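You operate a simulated robot arm through the tools that you are given. There is no shell and no other tool. Be economical: measure what you need, move in short steps, check, and stop when the job is done.

Carry out the task below with a simulated robot arm. There is one attempt and no reset: what you move stays moved.

TASK
Open the pale sliding lid.
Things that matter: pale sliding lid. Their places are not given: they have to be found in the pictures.

It is judged by the outcome, as a careful person would: the job done as asked, and still so three seconds after it is handed in. It fails if anything else is knocked over, pushed out of place, dropped, spilled or broken.

THE ROBOT
A 7-joint arm with a two-finger parallel gripper, fixed in place. Base frame: the origin is at the foot of the arm, x ahead of it, y to its left, z up; the work surface is at about z = 0.001. Lengths are in m, angles in rad, forces in N, time in s.
With the tool pointing down near the work surface it reaches from about 0.22 to 0.58 m from the base axis. Its first joint turns from -1.152 to 1.152 rad. Payload 2.5 kg.
Tool frame: the origin (TCP) lies between the finger pads and is the grasp point; the fingertips stand 0.023 m ahead of it; z points along the fingers, y is the line along which they close. The gripper opens to 0.094 m. The fingers are 0.038 m wide and 0.01 m thick; the gripper's body (0.054 by 0.096 m) begins 0.039 m behind the TCP.
Orientation is told as [roll, pitch, yaw] about the base's x, y, z axes, in that order, counted from this pose: with the fingers straight down and closing along the base's y, the tool's x points along the base's -x, its y along +y and its z along -z.

THE INTERFACE
- The arm moves only by the tool drive_tool. Its argument "targets" is a list of rows, each a list of 7 numbers: the shift along the base's x, y, z in units of 30 mm (1.0 is 30 mm), then the turn, a rotation vector about the base's x, y, z in units of 5 degrees (1.0 is 5 degrees), then the closure in counts, from 0 (fully open) to 255 (shut). In form: [[tx, ty, tz, ax, ay, az, grip], ...]. A call has 1 to 10 rows; each row shifts and turns the commanded pose from where the row before left it. A call with a number of a shift or a turn outside -1 to 1 is refused whole. A row lasts 0.2 s, in which the tool goes at most 0.05 m and 0.15 rad; a call with a longer step from one row to the next is refused whole, and so is a gripper value outside its range. A pose out of reach is approached as far as the arm can. The call stops where the force on the tool passes 40 N (or 10 N more than at its start, if that is more) or the arm is blocked; 0.2 s more then pass. The fingers move at their own pace (about 0.108 m/s each) and stop on an object; they squeeze with about 35 N. The grip force told is the motor's: it shows also when the fingers shut on nothing. Time passes only in rows, and 0.2 s behind the last, so rows that do not move let the fingers close. It gives the time, the measured TCP pose, the force on the tool (base axes), the opening and the grip force at its end, in the units of the frame above (readings bear some noise), and new pictures: "show" is both (left out), scene, wrist or none.
- Cameras (640 x 400 px; columns grow to the right, rows downward): "scene" is fixed at [0.102, -0.397, 0.5466]; the picture's right is [0.93, -0.36, 0.00], its down [-0.20, -0.51, -0.84] and it looks along [0.30, 0.78, -0.55] (base axes); focal length 317 px, centre (320, 200). "wrist" rides on the gripper at [-0.039, 0, -0.044] in the tool frame; the picture's right is [0.00, -1.00, 0.00], its down [0.97, 0.00, -0.24] and it looks along [0.24, 0.00, 0.97] (tool axes); focal length 218 px, centre (320, 200).
- probe_pixels(camera, pixels): for up to 12 pixels [column, row] of the newest picture of that camera ("zoom" is the newest enlarged one), the place [x, y, z] in the base frame of the surface seen there, good to about 0.002 m. No time passes.
- close_up(camera, box): a new picture of the part [left, top, right, bottom] of that camera's present view, enlarged. No time passes.
- finish_job(): hands the job in; it is judged then, once.

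Work in short steps. Measure before you move; look again where a grasp or a placing could have gone wrong, and mend it. You have 60 turns and 100 pictures in all, the two below and enlarged ones among them. Open the gripper and draw the arm clear of the work before you hand the job in, unless the task says otherwise; then end with one line.

The tools are called after "Emit:" by a JSON object that holds its "name" and its "arguments". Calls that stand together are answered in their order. drive_tool: Moves the arm, as the interface text tells. Its arguments: {"type":"object","properties":{"targets":{"type":"array","items":{"type":"array","items":{"type":"number"}}},"show":{"type":"string","enum":["both","scene","wrist","none"]}},"required":["targets"]} The other tools are called the same way: probe_pixels (camera, pixels) gives the place of the surface under pixels of a picture; close_up (camera, box) takes an enlarged picture of a part of a camera's view; finish_job () hands the job in.

At the start:

```text
time: 0.0
position: [0.303, 0.1472, 0.1917]
ee_rot: [-0.001, 0.0, 0.001]
wrist_force: [0.1, -0.1, -0.1]
width: 0.0941
grasp_force: 0.0
```

scene: 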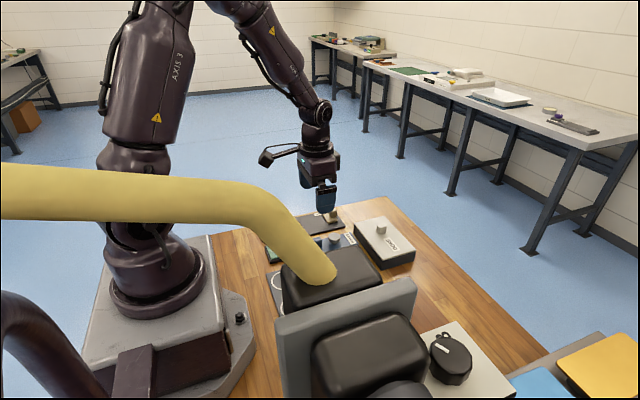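
wrist: 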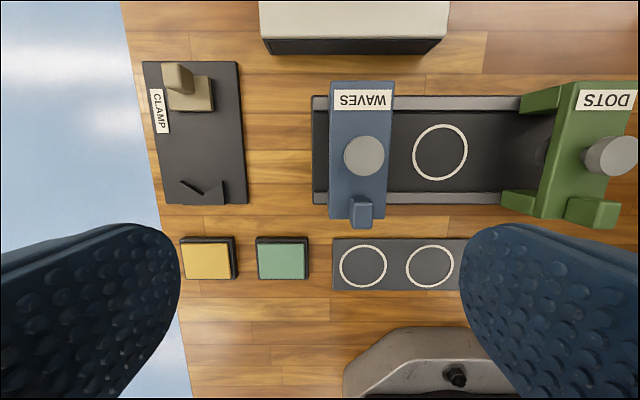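

The pale box with a knob sits near scene (383,240). I'll enlarge it and look for other pale lids too.

Emit:
{"name": "close_up", "arguments": {"camera": "scene", "box": [240, 180, 440, 305]}}

Emit:
{"name": "close_up", "arguments": {"camera": "scene", "box": [380, 300, 540, 400]}}

```text
3.20 times, centred on (340, 242) of scene
```

zoom: 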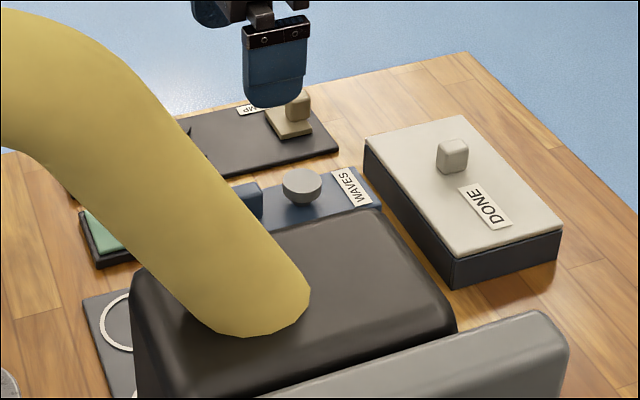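

```text
4.00 times, centred on (460, 350) of scene
```

zoom: 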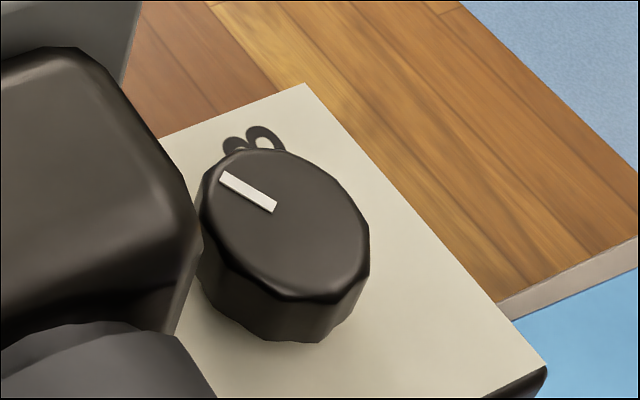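

Probing the pale lid's corners, the knob and the box sides, and the other pale pad at the bottom right.

Emit:
{"name": "probe_pixels", "arguments": {"camera": "scene", "pixels": [[356, 223], [384, 217], [414, 249], [383, 257], [381, 225], [381, 230], [382, 265], [395, 258], [365, 239], [350, 262], [455, 322], [500, 370]]}}

Emit:
{"name": "drive_tool", "arguments": {"targets": [[1, 0, 0.5, 0, 0, 0, 0], [1, 0, 0.5, 0, 0, 0, 0]]}}

```text
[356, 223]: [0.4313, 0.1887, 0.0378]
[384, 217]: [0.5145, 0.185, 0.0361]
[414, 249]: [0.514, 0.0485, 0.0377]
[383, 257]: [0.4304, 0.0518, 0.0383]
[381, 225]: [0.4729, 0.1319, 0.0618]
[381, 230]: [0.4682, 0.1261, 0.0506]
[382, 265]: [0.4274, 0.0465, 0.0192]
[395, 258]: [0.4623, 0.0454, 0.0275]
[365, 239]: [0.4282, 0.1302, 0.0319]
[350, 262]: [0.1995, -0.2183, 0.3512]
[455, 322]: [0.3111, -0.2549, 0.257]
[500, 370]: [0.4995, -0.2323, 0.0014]
```

```text
time: 0.6
position: [0.3628, 0.1462, 0.2213]
ee_rot: [-0.001, 0.002, 0.0]
wrist_force: [-1.0, 0.0, -0.6]
width: 0.0938
grasp_force: 0.1
```

scene: 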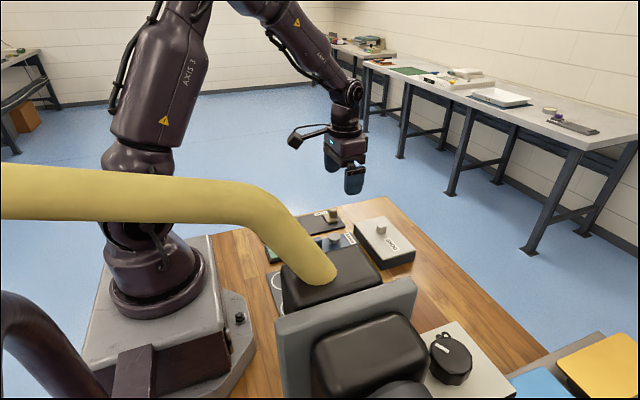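
wrist: 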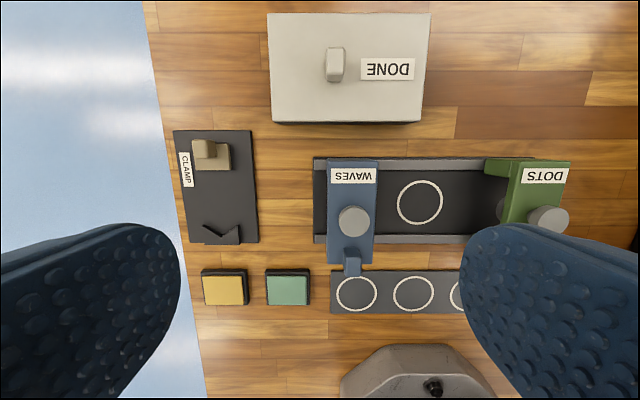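

The DONE box is in clear view of the wrist camera. I'll enlarge it to see the lid's rails and slide direction.

Emit:
{"name": "close_up", "arguments": {"camera": "wrist", "box": [250, 0, 450, 130]}}

Emit:
{"name": "close_up", "arguments": {"camera": "scene", "box": [340, 205, 430, 275]}}

Emit:
{"name": "probe_pixels", "arguments": {"camera": "wrist", "pixels": [[335, 55], [335, 75], [328, 65], [343, 65], [336, 90], [272, 118], [420, 118], [275, 20], [425, 20], [330, 122], [150, 20]]}}

```text
3.08 times, centred on (350, 65) of wrist
```

zoom: 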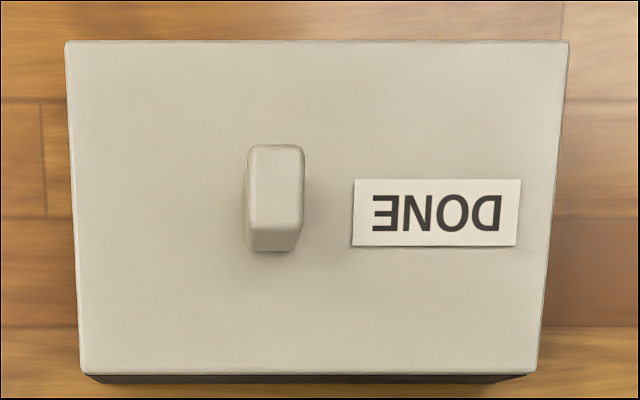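

```text
5.71 times, centred on (385, 240) of scene
```

zoom: 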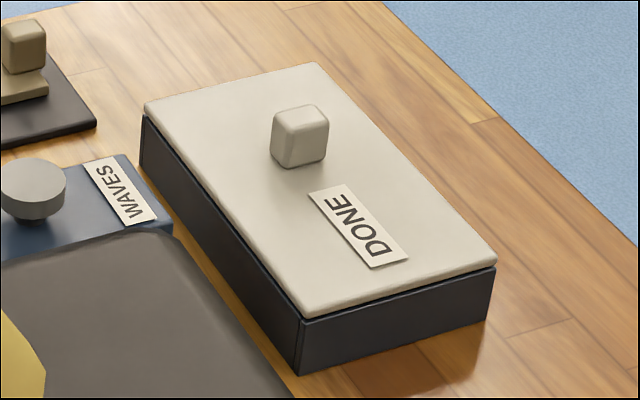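

```text
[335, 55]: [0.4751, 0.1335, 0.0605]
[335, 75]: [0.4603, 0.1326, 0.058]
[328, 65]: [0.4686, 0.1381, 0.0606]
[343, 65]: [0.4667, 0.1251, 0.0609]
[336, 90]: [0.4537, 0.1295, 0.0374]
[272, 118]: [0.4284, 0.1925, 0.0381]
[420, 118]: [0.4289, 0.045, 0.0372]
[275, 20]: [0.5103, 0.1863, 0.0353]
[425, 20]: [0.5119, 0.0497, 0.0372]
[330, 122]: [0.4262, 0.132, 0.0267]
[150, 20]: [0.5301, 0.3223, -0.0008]
```

The knob is about 14 mm wide in y and 22 mm in x, centred near (0.468, 0.132) with its top at z 0.061. The current orientation suits gripping it along y, so I'll go above it.

Emit:
{"name": "drive_tool", "arguments": {"targets": [[1, -0.12, 0, 0, 0, 0, 0], [1, -0.12, -0.5, 0, 0, 0, 0], [1, -0.12, -1, 0, 0, 0, 100], [0.5, -0.12, -1, 0, 0, 0, 140], [0, 0, -1, 0, 0, 0, 140], [0, 0, 0, 0, 0, 0, 140]]}}

```text
time: 2.0
position: [0.4687, 0.1311, 0.1163]
ee_rot: [-0.001, 0.001, 0.001]
wrist_force: [1.1, 1.3, -0.2]
width: 0.0425
grasp_force: 0.1
```

scene: 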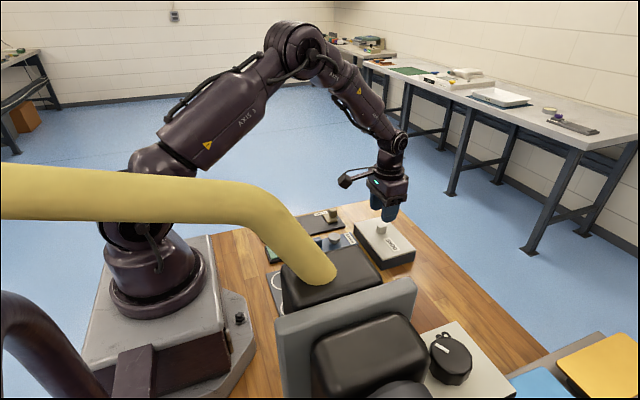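
wrist: 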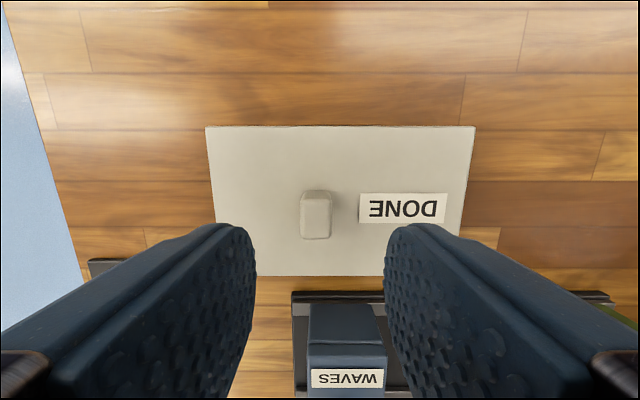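

The fingers straddle the knob, with 42 mm between them. Next I descend 50 mm and close.

Emit:
{"name": "drive_tool", "arguments": {"targets": [[0, 0.04, -0.8, 0, 0, 0, 140], [0, 0, -0.83, 0, 0, 0, 140], [0, 0, 0, 0, 0, 0, 140], [0, 0, 0, 0, 0, 0, 255], [0, 0, 0, 0, 0, 0, 255], [0, 0, 0, 0, 0, 0, 255]]}}

```text
time: 3.4
position: [0.4684, 0.1325, 0.0684]
ee_rot: [-0.001, -0.002, 0.0]
wrist_force: [1.0, 0.7, -3.0]
width: 0.0157
grasp_force: 45.1
```

scene: 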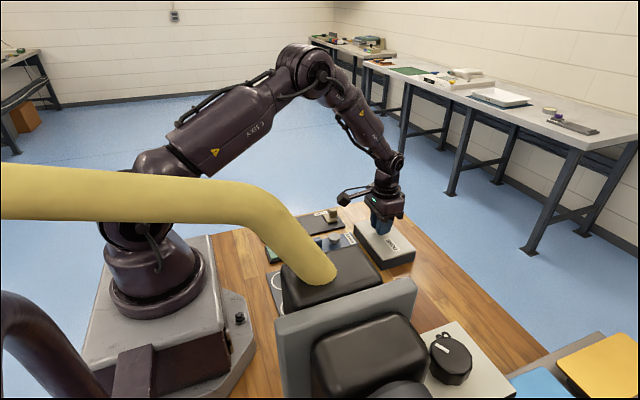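
wrist: 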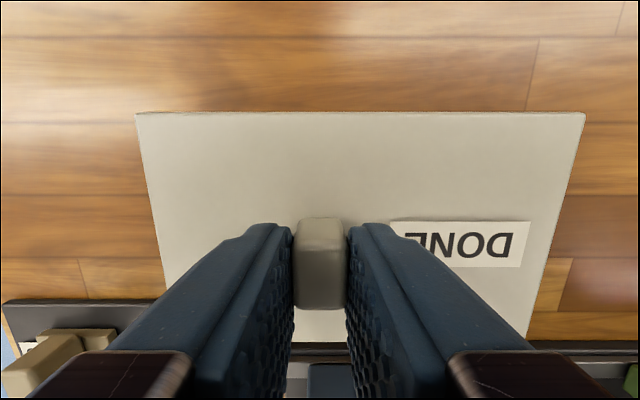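

The knob is gripped at a width of 15.7 mm. I'll try a small slide toward -y and read the force.

Emit:
{"name": "drive_tool", "arguments": {"targets": [[0, -0.15, 0, 0, 0, 0, 255], [0, -0.15, 0, 0, 0, 0, 255]], "show": "wrist"}}

```text
time: 4.0
position: [0.4677, 0.1238, 0.0674]
ee_rot: [0.001, 0.001, 0.0]
wrist_force: [3.1, 0.0, -2.1]
width: 0.0157
grasp_force: 44.6
```

wrist: 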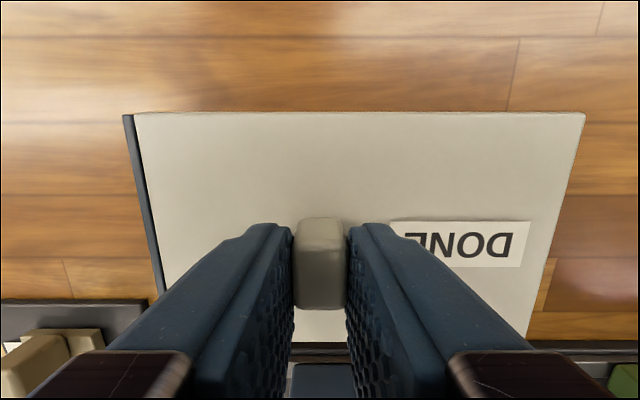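

The lid slides freely toward -y and the box's rim now shows at the left. I'll continue in small steps, watching the force.

Emit:
{"name": "drive_tool", "arguments": {"targets": [[0, -0.25, 0, 0, 0, 0, 255], [0, -0.25, 0, 0, 0, 0, 255], [0, -0.25, 0, 0, 0, 0, 255], [0, -0.25, 0, 0, 0, 0, 255], [0, -0.25, 0, 0, 0, 0, 255]]}}

```text
time: 5.2
position: [0.4682, 0.0865, 0.068]
ee_rot: [0.0, 0.002, 0.001]
wrist_force: [-3.3, -0.7, 4.7]
width: 0.0158
grasp_force: 45.2
```

scene: 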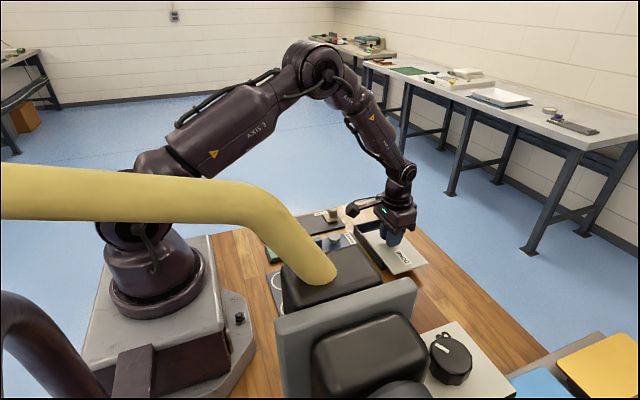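
wrist: 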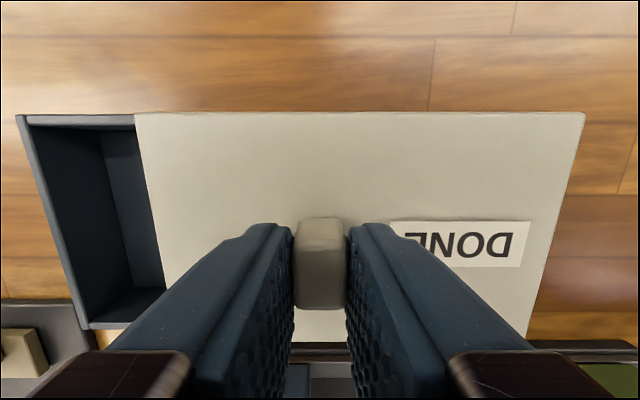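

The box is opening, with 46 mm of travel so far. I continue toward the stop.

Emit:
{"name": "drive_tool", "arguments": {"targets": [[0, -0.25, 0, 0, 0, 0, 255], [0, -0.25, 0, 0, 0, 0, 255], [0, -0.25, 0, 0, 0, 0, 255], [0, -0.25, 0, 0, 0, 0, 255]]}}

```text
time: 6.2
position: [0.4679, 0.055, 0.0673]
ee_rot: [-0.003, -0.001, 0.0]
wrist_force: [0.8, -0.2, 4.1]
width: 0.0157
grasp_force: 45.0
```

scene: 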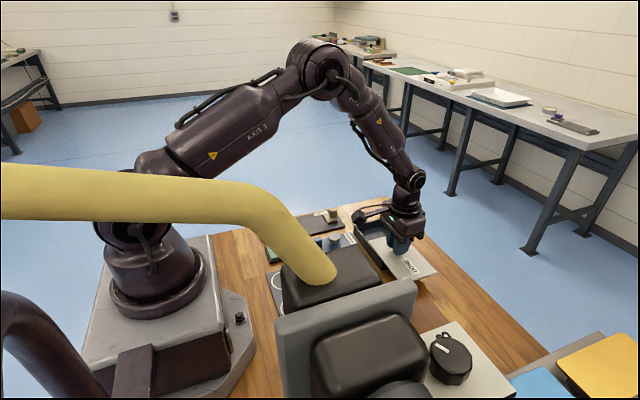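
wrist: 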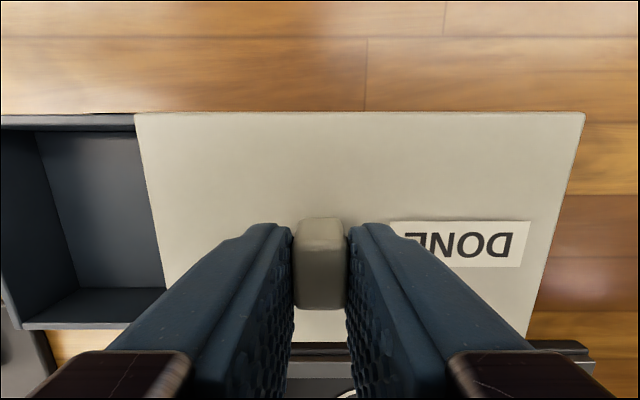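

The lid has moved 77 mm with no stop felt yet. I go on gently.

Emit:
{"name": "drive_tool", "arguments": {"targets": [[0, -0.2, 0, 0, 0, 0, 255], [0, -0.2, 0, 0, 0, 0, 255], [0, -0.2, 0, 0, 0, 0, 255], [0, 0, 0, 0, 0, 0, 255]]}}

```text
time: 7.2
position: [0.4685, 0.0394, 0.0667]
ee_rot: [-0.001, 0.0, -0.001]
wrist_force: [-11.4, -1.3, 8.8]
width: 0.0156
grasp_force: 45.0
```

scene: 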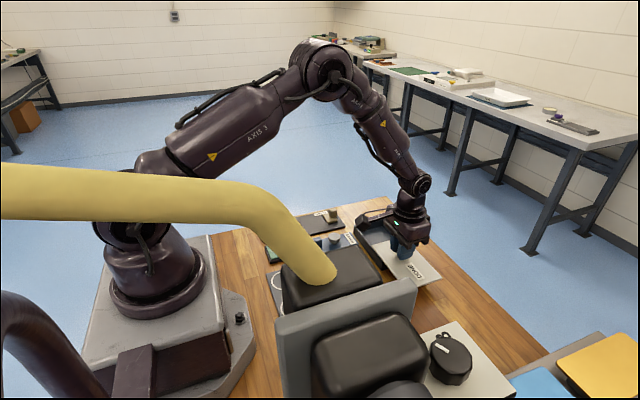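
wrist: 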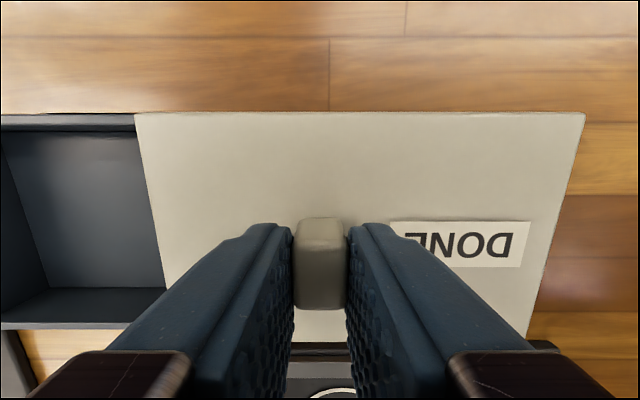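

93 mm of travel, with a little side force building up. I continue to see whether a stop appears.

Emit:
{"name": "drive_tool", "arguments": {"targets": [[0, -0.15, 0, 0, 0, 0, 255], [0, -0.15, 0, 0, 0, 0, 255], [0, 0, 0, 0, 0, 0, 255]]}}

```text
time: 8.0
position: [0.4665, 0.0302, 0.0675]
ee_rot: [-0.001, 0.001, 0.0]
wrist_force: [-9.2, -1.3, 10.1]
width: 0.0157
grasp_force: 45.4
```

scene: 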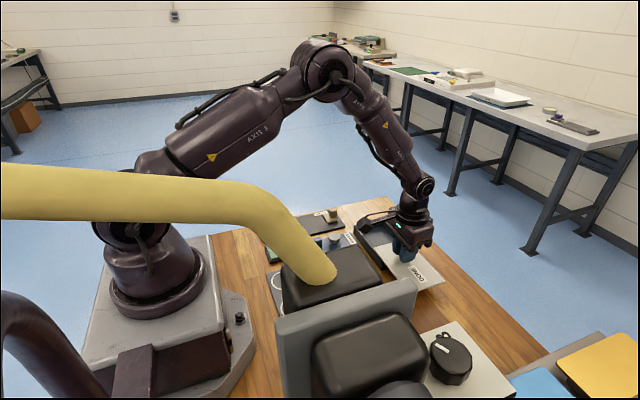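
wrist: 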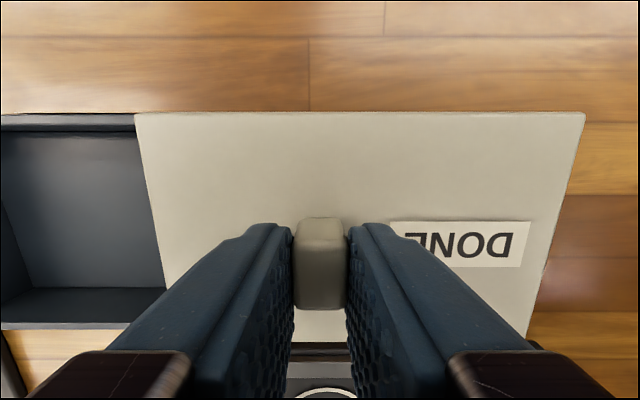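

No hard stop at 102 mm. I take one more short step.

Emit:
{"name": "drive_tool", "arguments": {"targets": [[0, -0.15, 0, 0, 0, 0, 255], [0, -0.15, 0, 0, 0, 0, 255], [0, 0, 0, 0, 0, 0, 255]]}}

Emit:
{"name": "close_up", "arguments": {"camera": "scene", "box": [340, 195, 460, 300]}}

```text
time: 8.8
position: [0.4684, 0.0217, 0.0681]
ee_rot: [-0.002, 0.0, -0.001]
wrist_force: [-3.1, -0.9, 11.1]
width: 0.0158
grasp_force: 45.1
```

scene: 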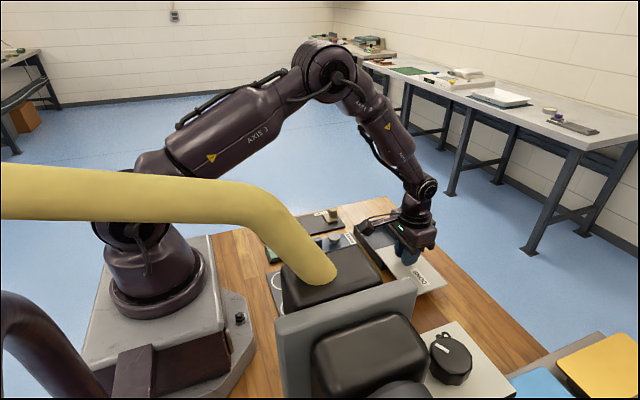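
wrist: 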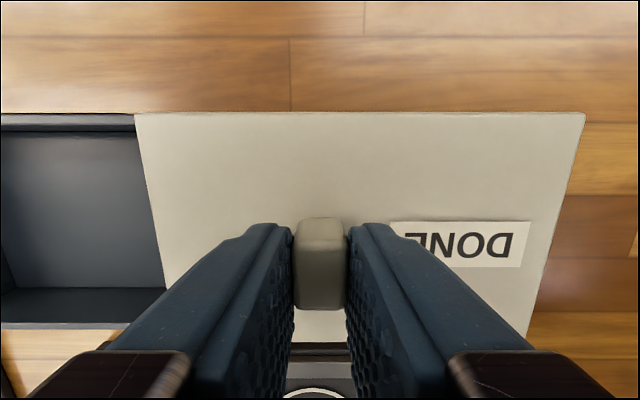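

```text
3.81 times, centred on (400, 248) of scene
```

zoom: 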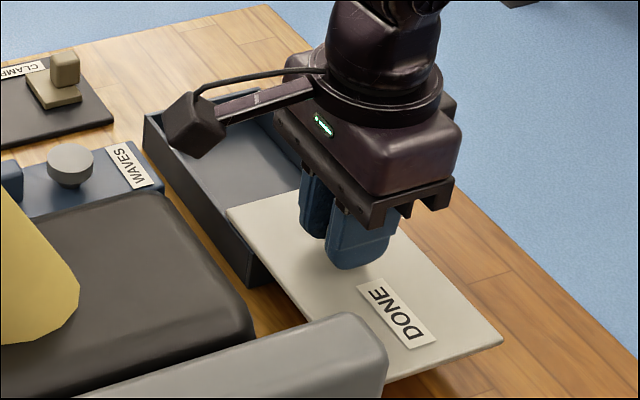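

Now 111 mm open and the y force is still small. I continue a little to find the end stop.

Emit:
{"name": "drive_tool", "arguments": {"targets": [[0, -0.15, 0, 0, 0, 0, 255], [0, -0.15, 0, 0, 0, 0, 255], [0, 0, 0, 0, 0, 0, 255]], "show": "wrist"}}

```text
time: 9.6
position: [0.4676, 0.0114, 0.0684]
ee_rot: [-0.001, 0.0, 0.001]
wrist_force: [-9.2, -0.8, 6.5]
width: 0.016
grasp_force: 44.7
```

wrist: 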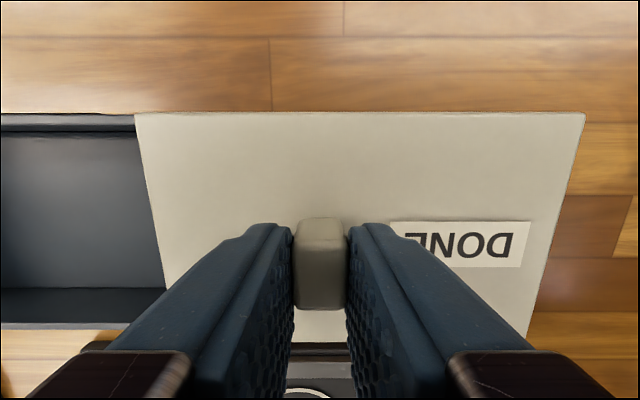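

Emit:
{"name": "drive_tool", "arguments": {"targets": [[0, -0.15, 0, 0, 0, 0, 255], [0, -0.1, 0, 0, 0, 0, 255], [0, 0, 0, 0, 0, 0, 255]], "show": "wrist"}}

```text
time: 10.4
position: [0.4679, 0.0041, 0.067]
ee_rot: [0.0, -0.001, 0.0]
wrist_force: [4.4, -0.2, -3.2]
width: 0.0158
grasp_force: 45.2
```

wrist: 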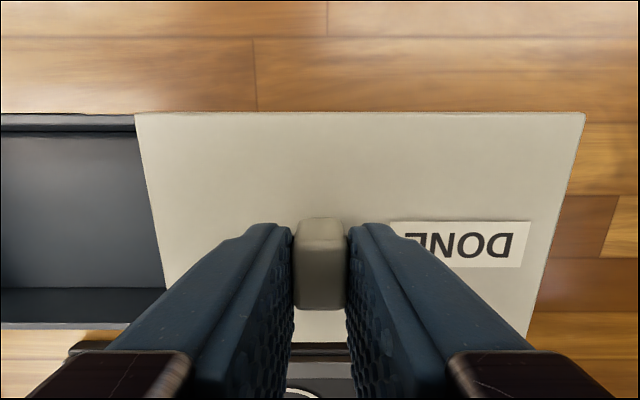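

128 mm open with no stop. Before letting go I check whether rails hold the lid, with a 3 mm lift.

Emit:
{"name": "drive_tool", "arguments": {"targets": [[0, 0, 0.1, 0, 0, 0, 255], [0, 0, 0, 0, 0, 0, 255]], "show": "none"}}

Emit:
{"name": "close_up", "arguments": {"camera": "scene", "box": [340, 195, 460, 300]}}

```text
time: 10.8
position: [0.4677, 0.005, 0.0681]
ee_rot: [-0.001, -0.001, 0.001]
wrist_force: [3.4, -0.4, -2.3]
width: 0.0157
grasp_force: 44.9
stopped in row 2: the force on the tool passed its limit (the readings are from after the stop); the commanded pose is now the measured one
```

```text
3.81 times, centred on (400, 248) of scene
```

zoom: 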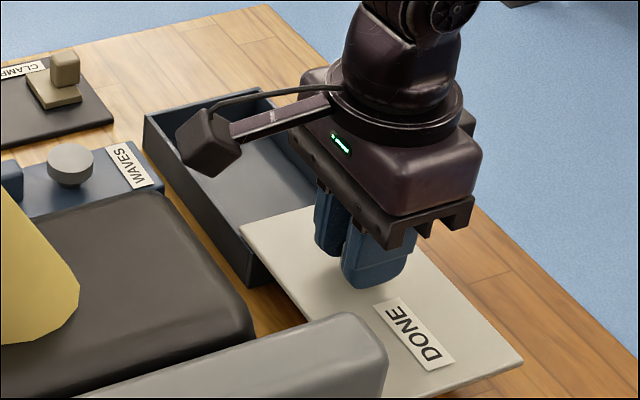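

The lift was refused firmly, so rails retain the lid, and the box is about 90% uncovered. I release and rise.

Emit:
{"name": "drive_tool", "arguments": {"targets": [[0, 0, 0, 0, 0, 0, 140], [0, 0, 0, 0, 0, 0, 140], [0, 0, 0, 0, 0, 0, 140], [0, 0, 0.7, 0, 0, 0, 140], [0, 0, 1, 0, 0, 0, 140], [0, 0, 1, 0, 0, 0, 140], [0, 0, 1, 0, 0, 0, 60], [-1, 0.3, 0.5, 0, 0, 0, 0], [-1, 0.3, 0, 0, 0, 0, 0], [0, 0, 0, 0, 0, 0, 0]]}}

Emit:
{"name": "close_up", "arguments": {"camera": "scene", "box": [300, 180, 480, 300]}}

```text
time: 13.0
position: [0.4075, 0.0228, 0.1939]
ee_rot: [-0.001, -0.005, 0.0]
wrist_force: [-0.3, 0.0, -1.2]
width: 0.0939
grasp_force: 0.1
```

scene: 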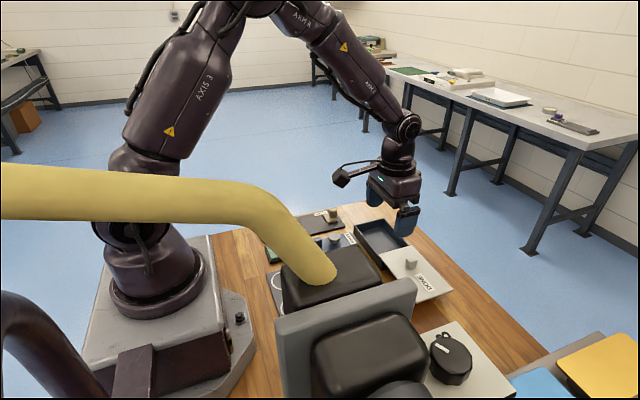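
wrist: 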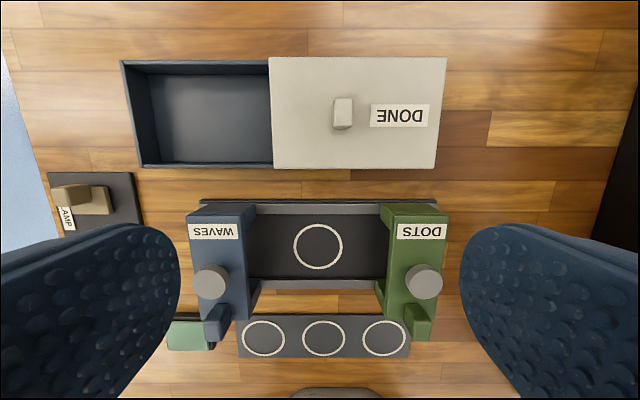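

```text
3.33 times, centred on (390, 240) of scene
```

zoom: 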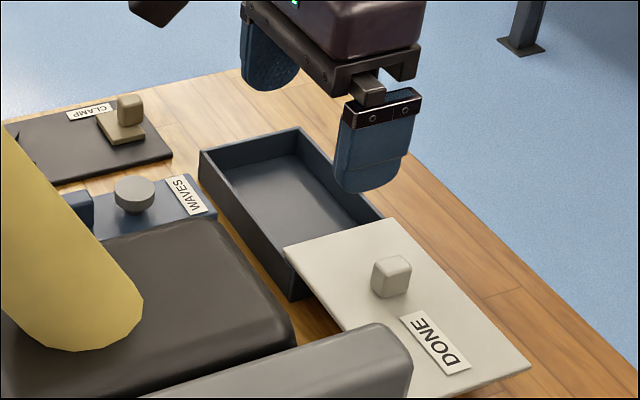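

The lid is level and stays put, the box is open and undisturbed, and the gripper is open and clear. I hand in the job.

Emit:
{"name": "finish_job", "arguments": {}}

```text
The job is handed in.
```

The pale sliding lid on the "DONE" box is open about 128 mm, roughly 90% of its length, and nothing else was moved.
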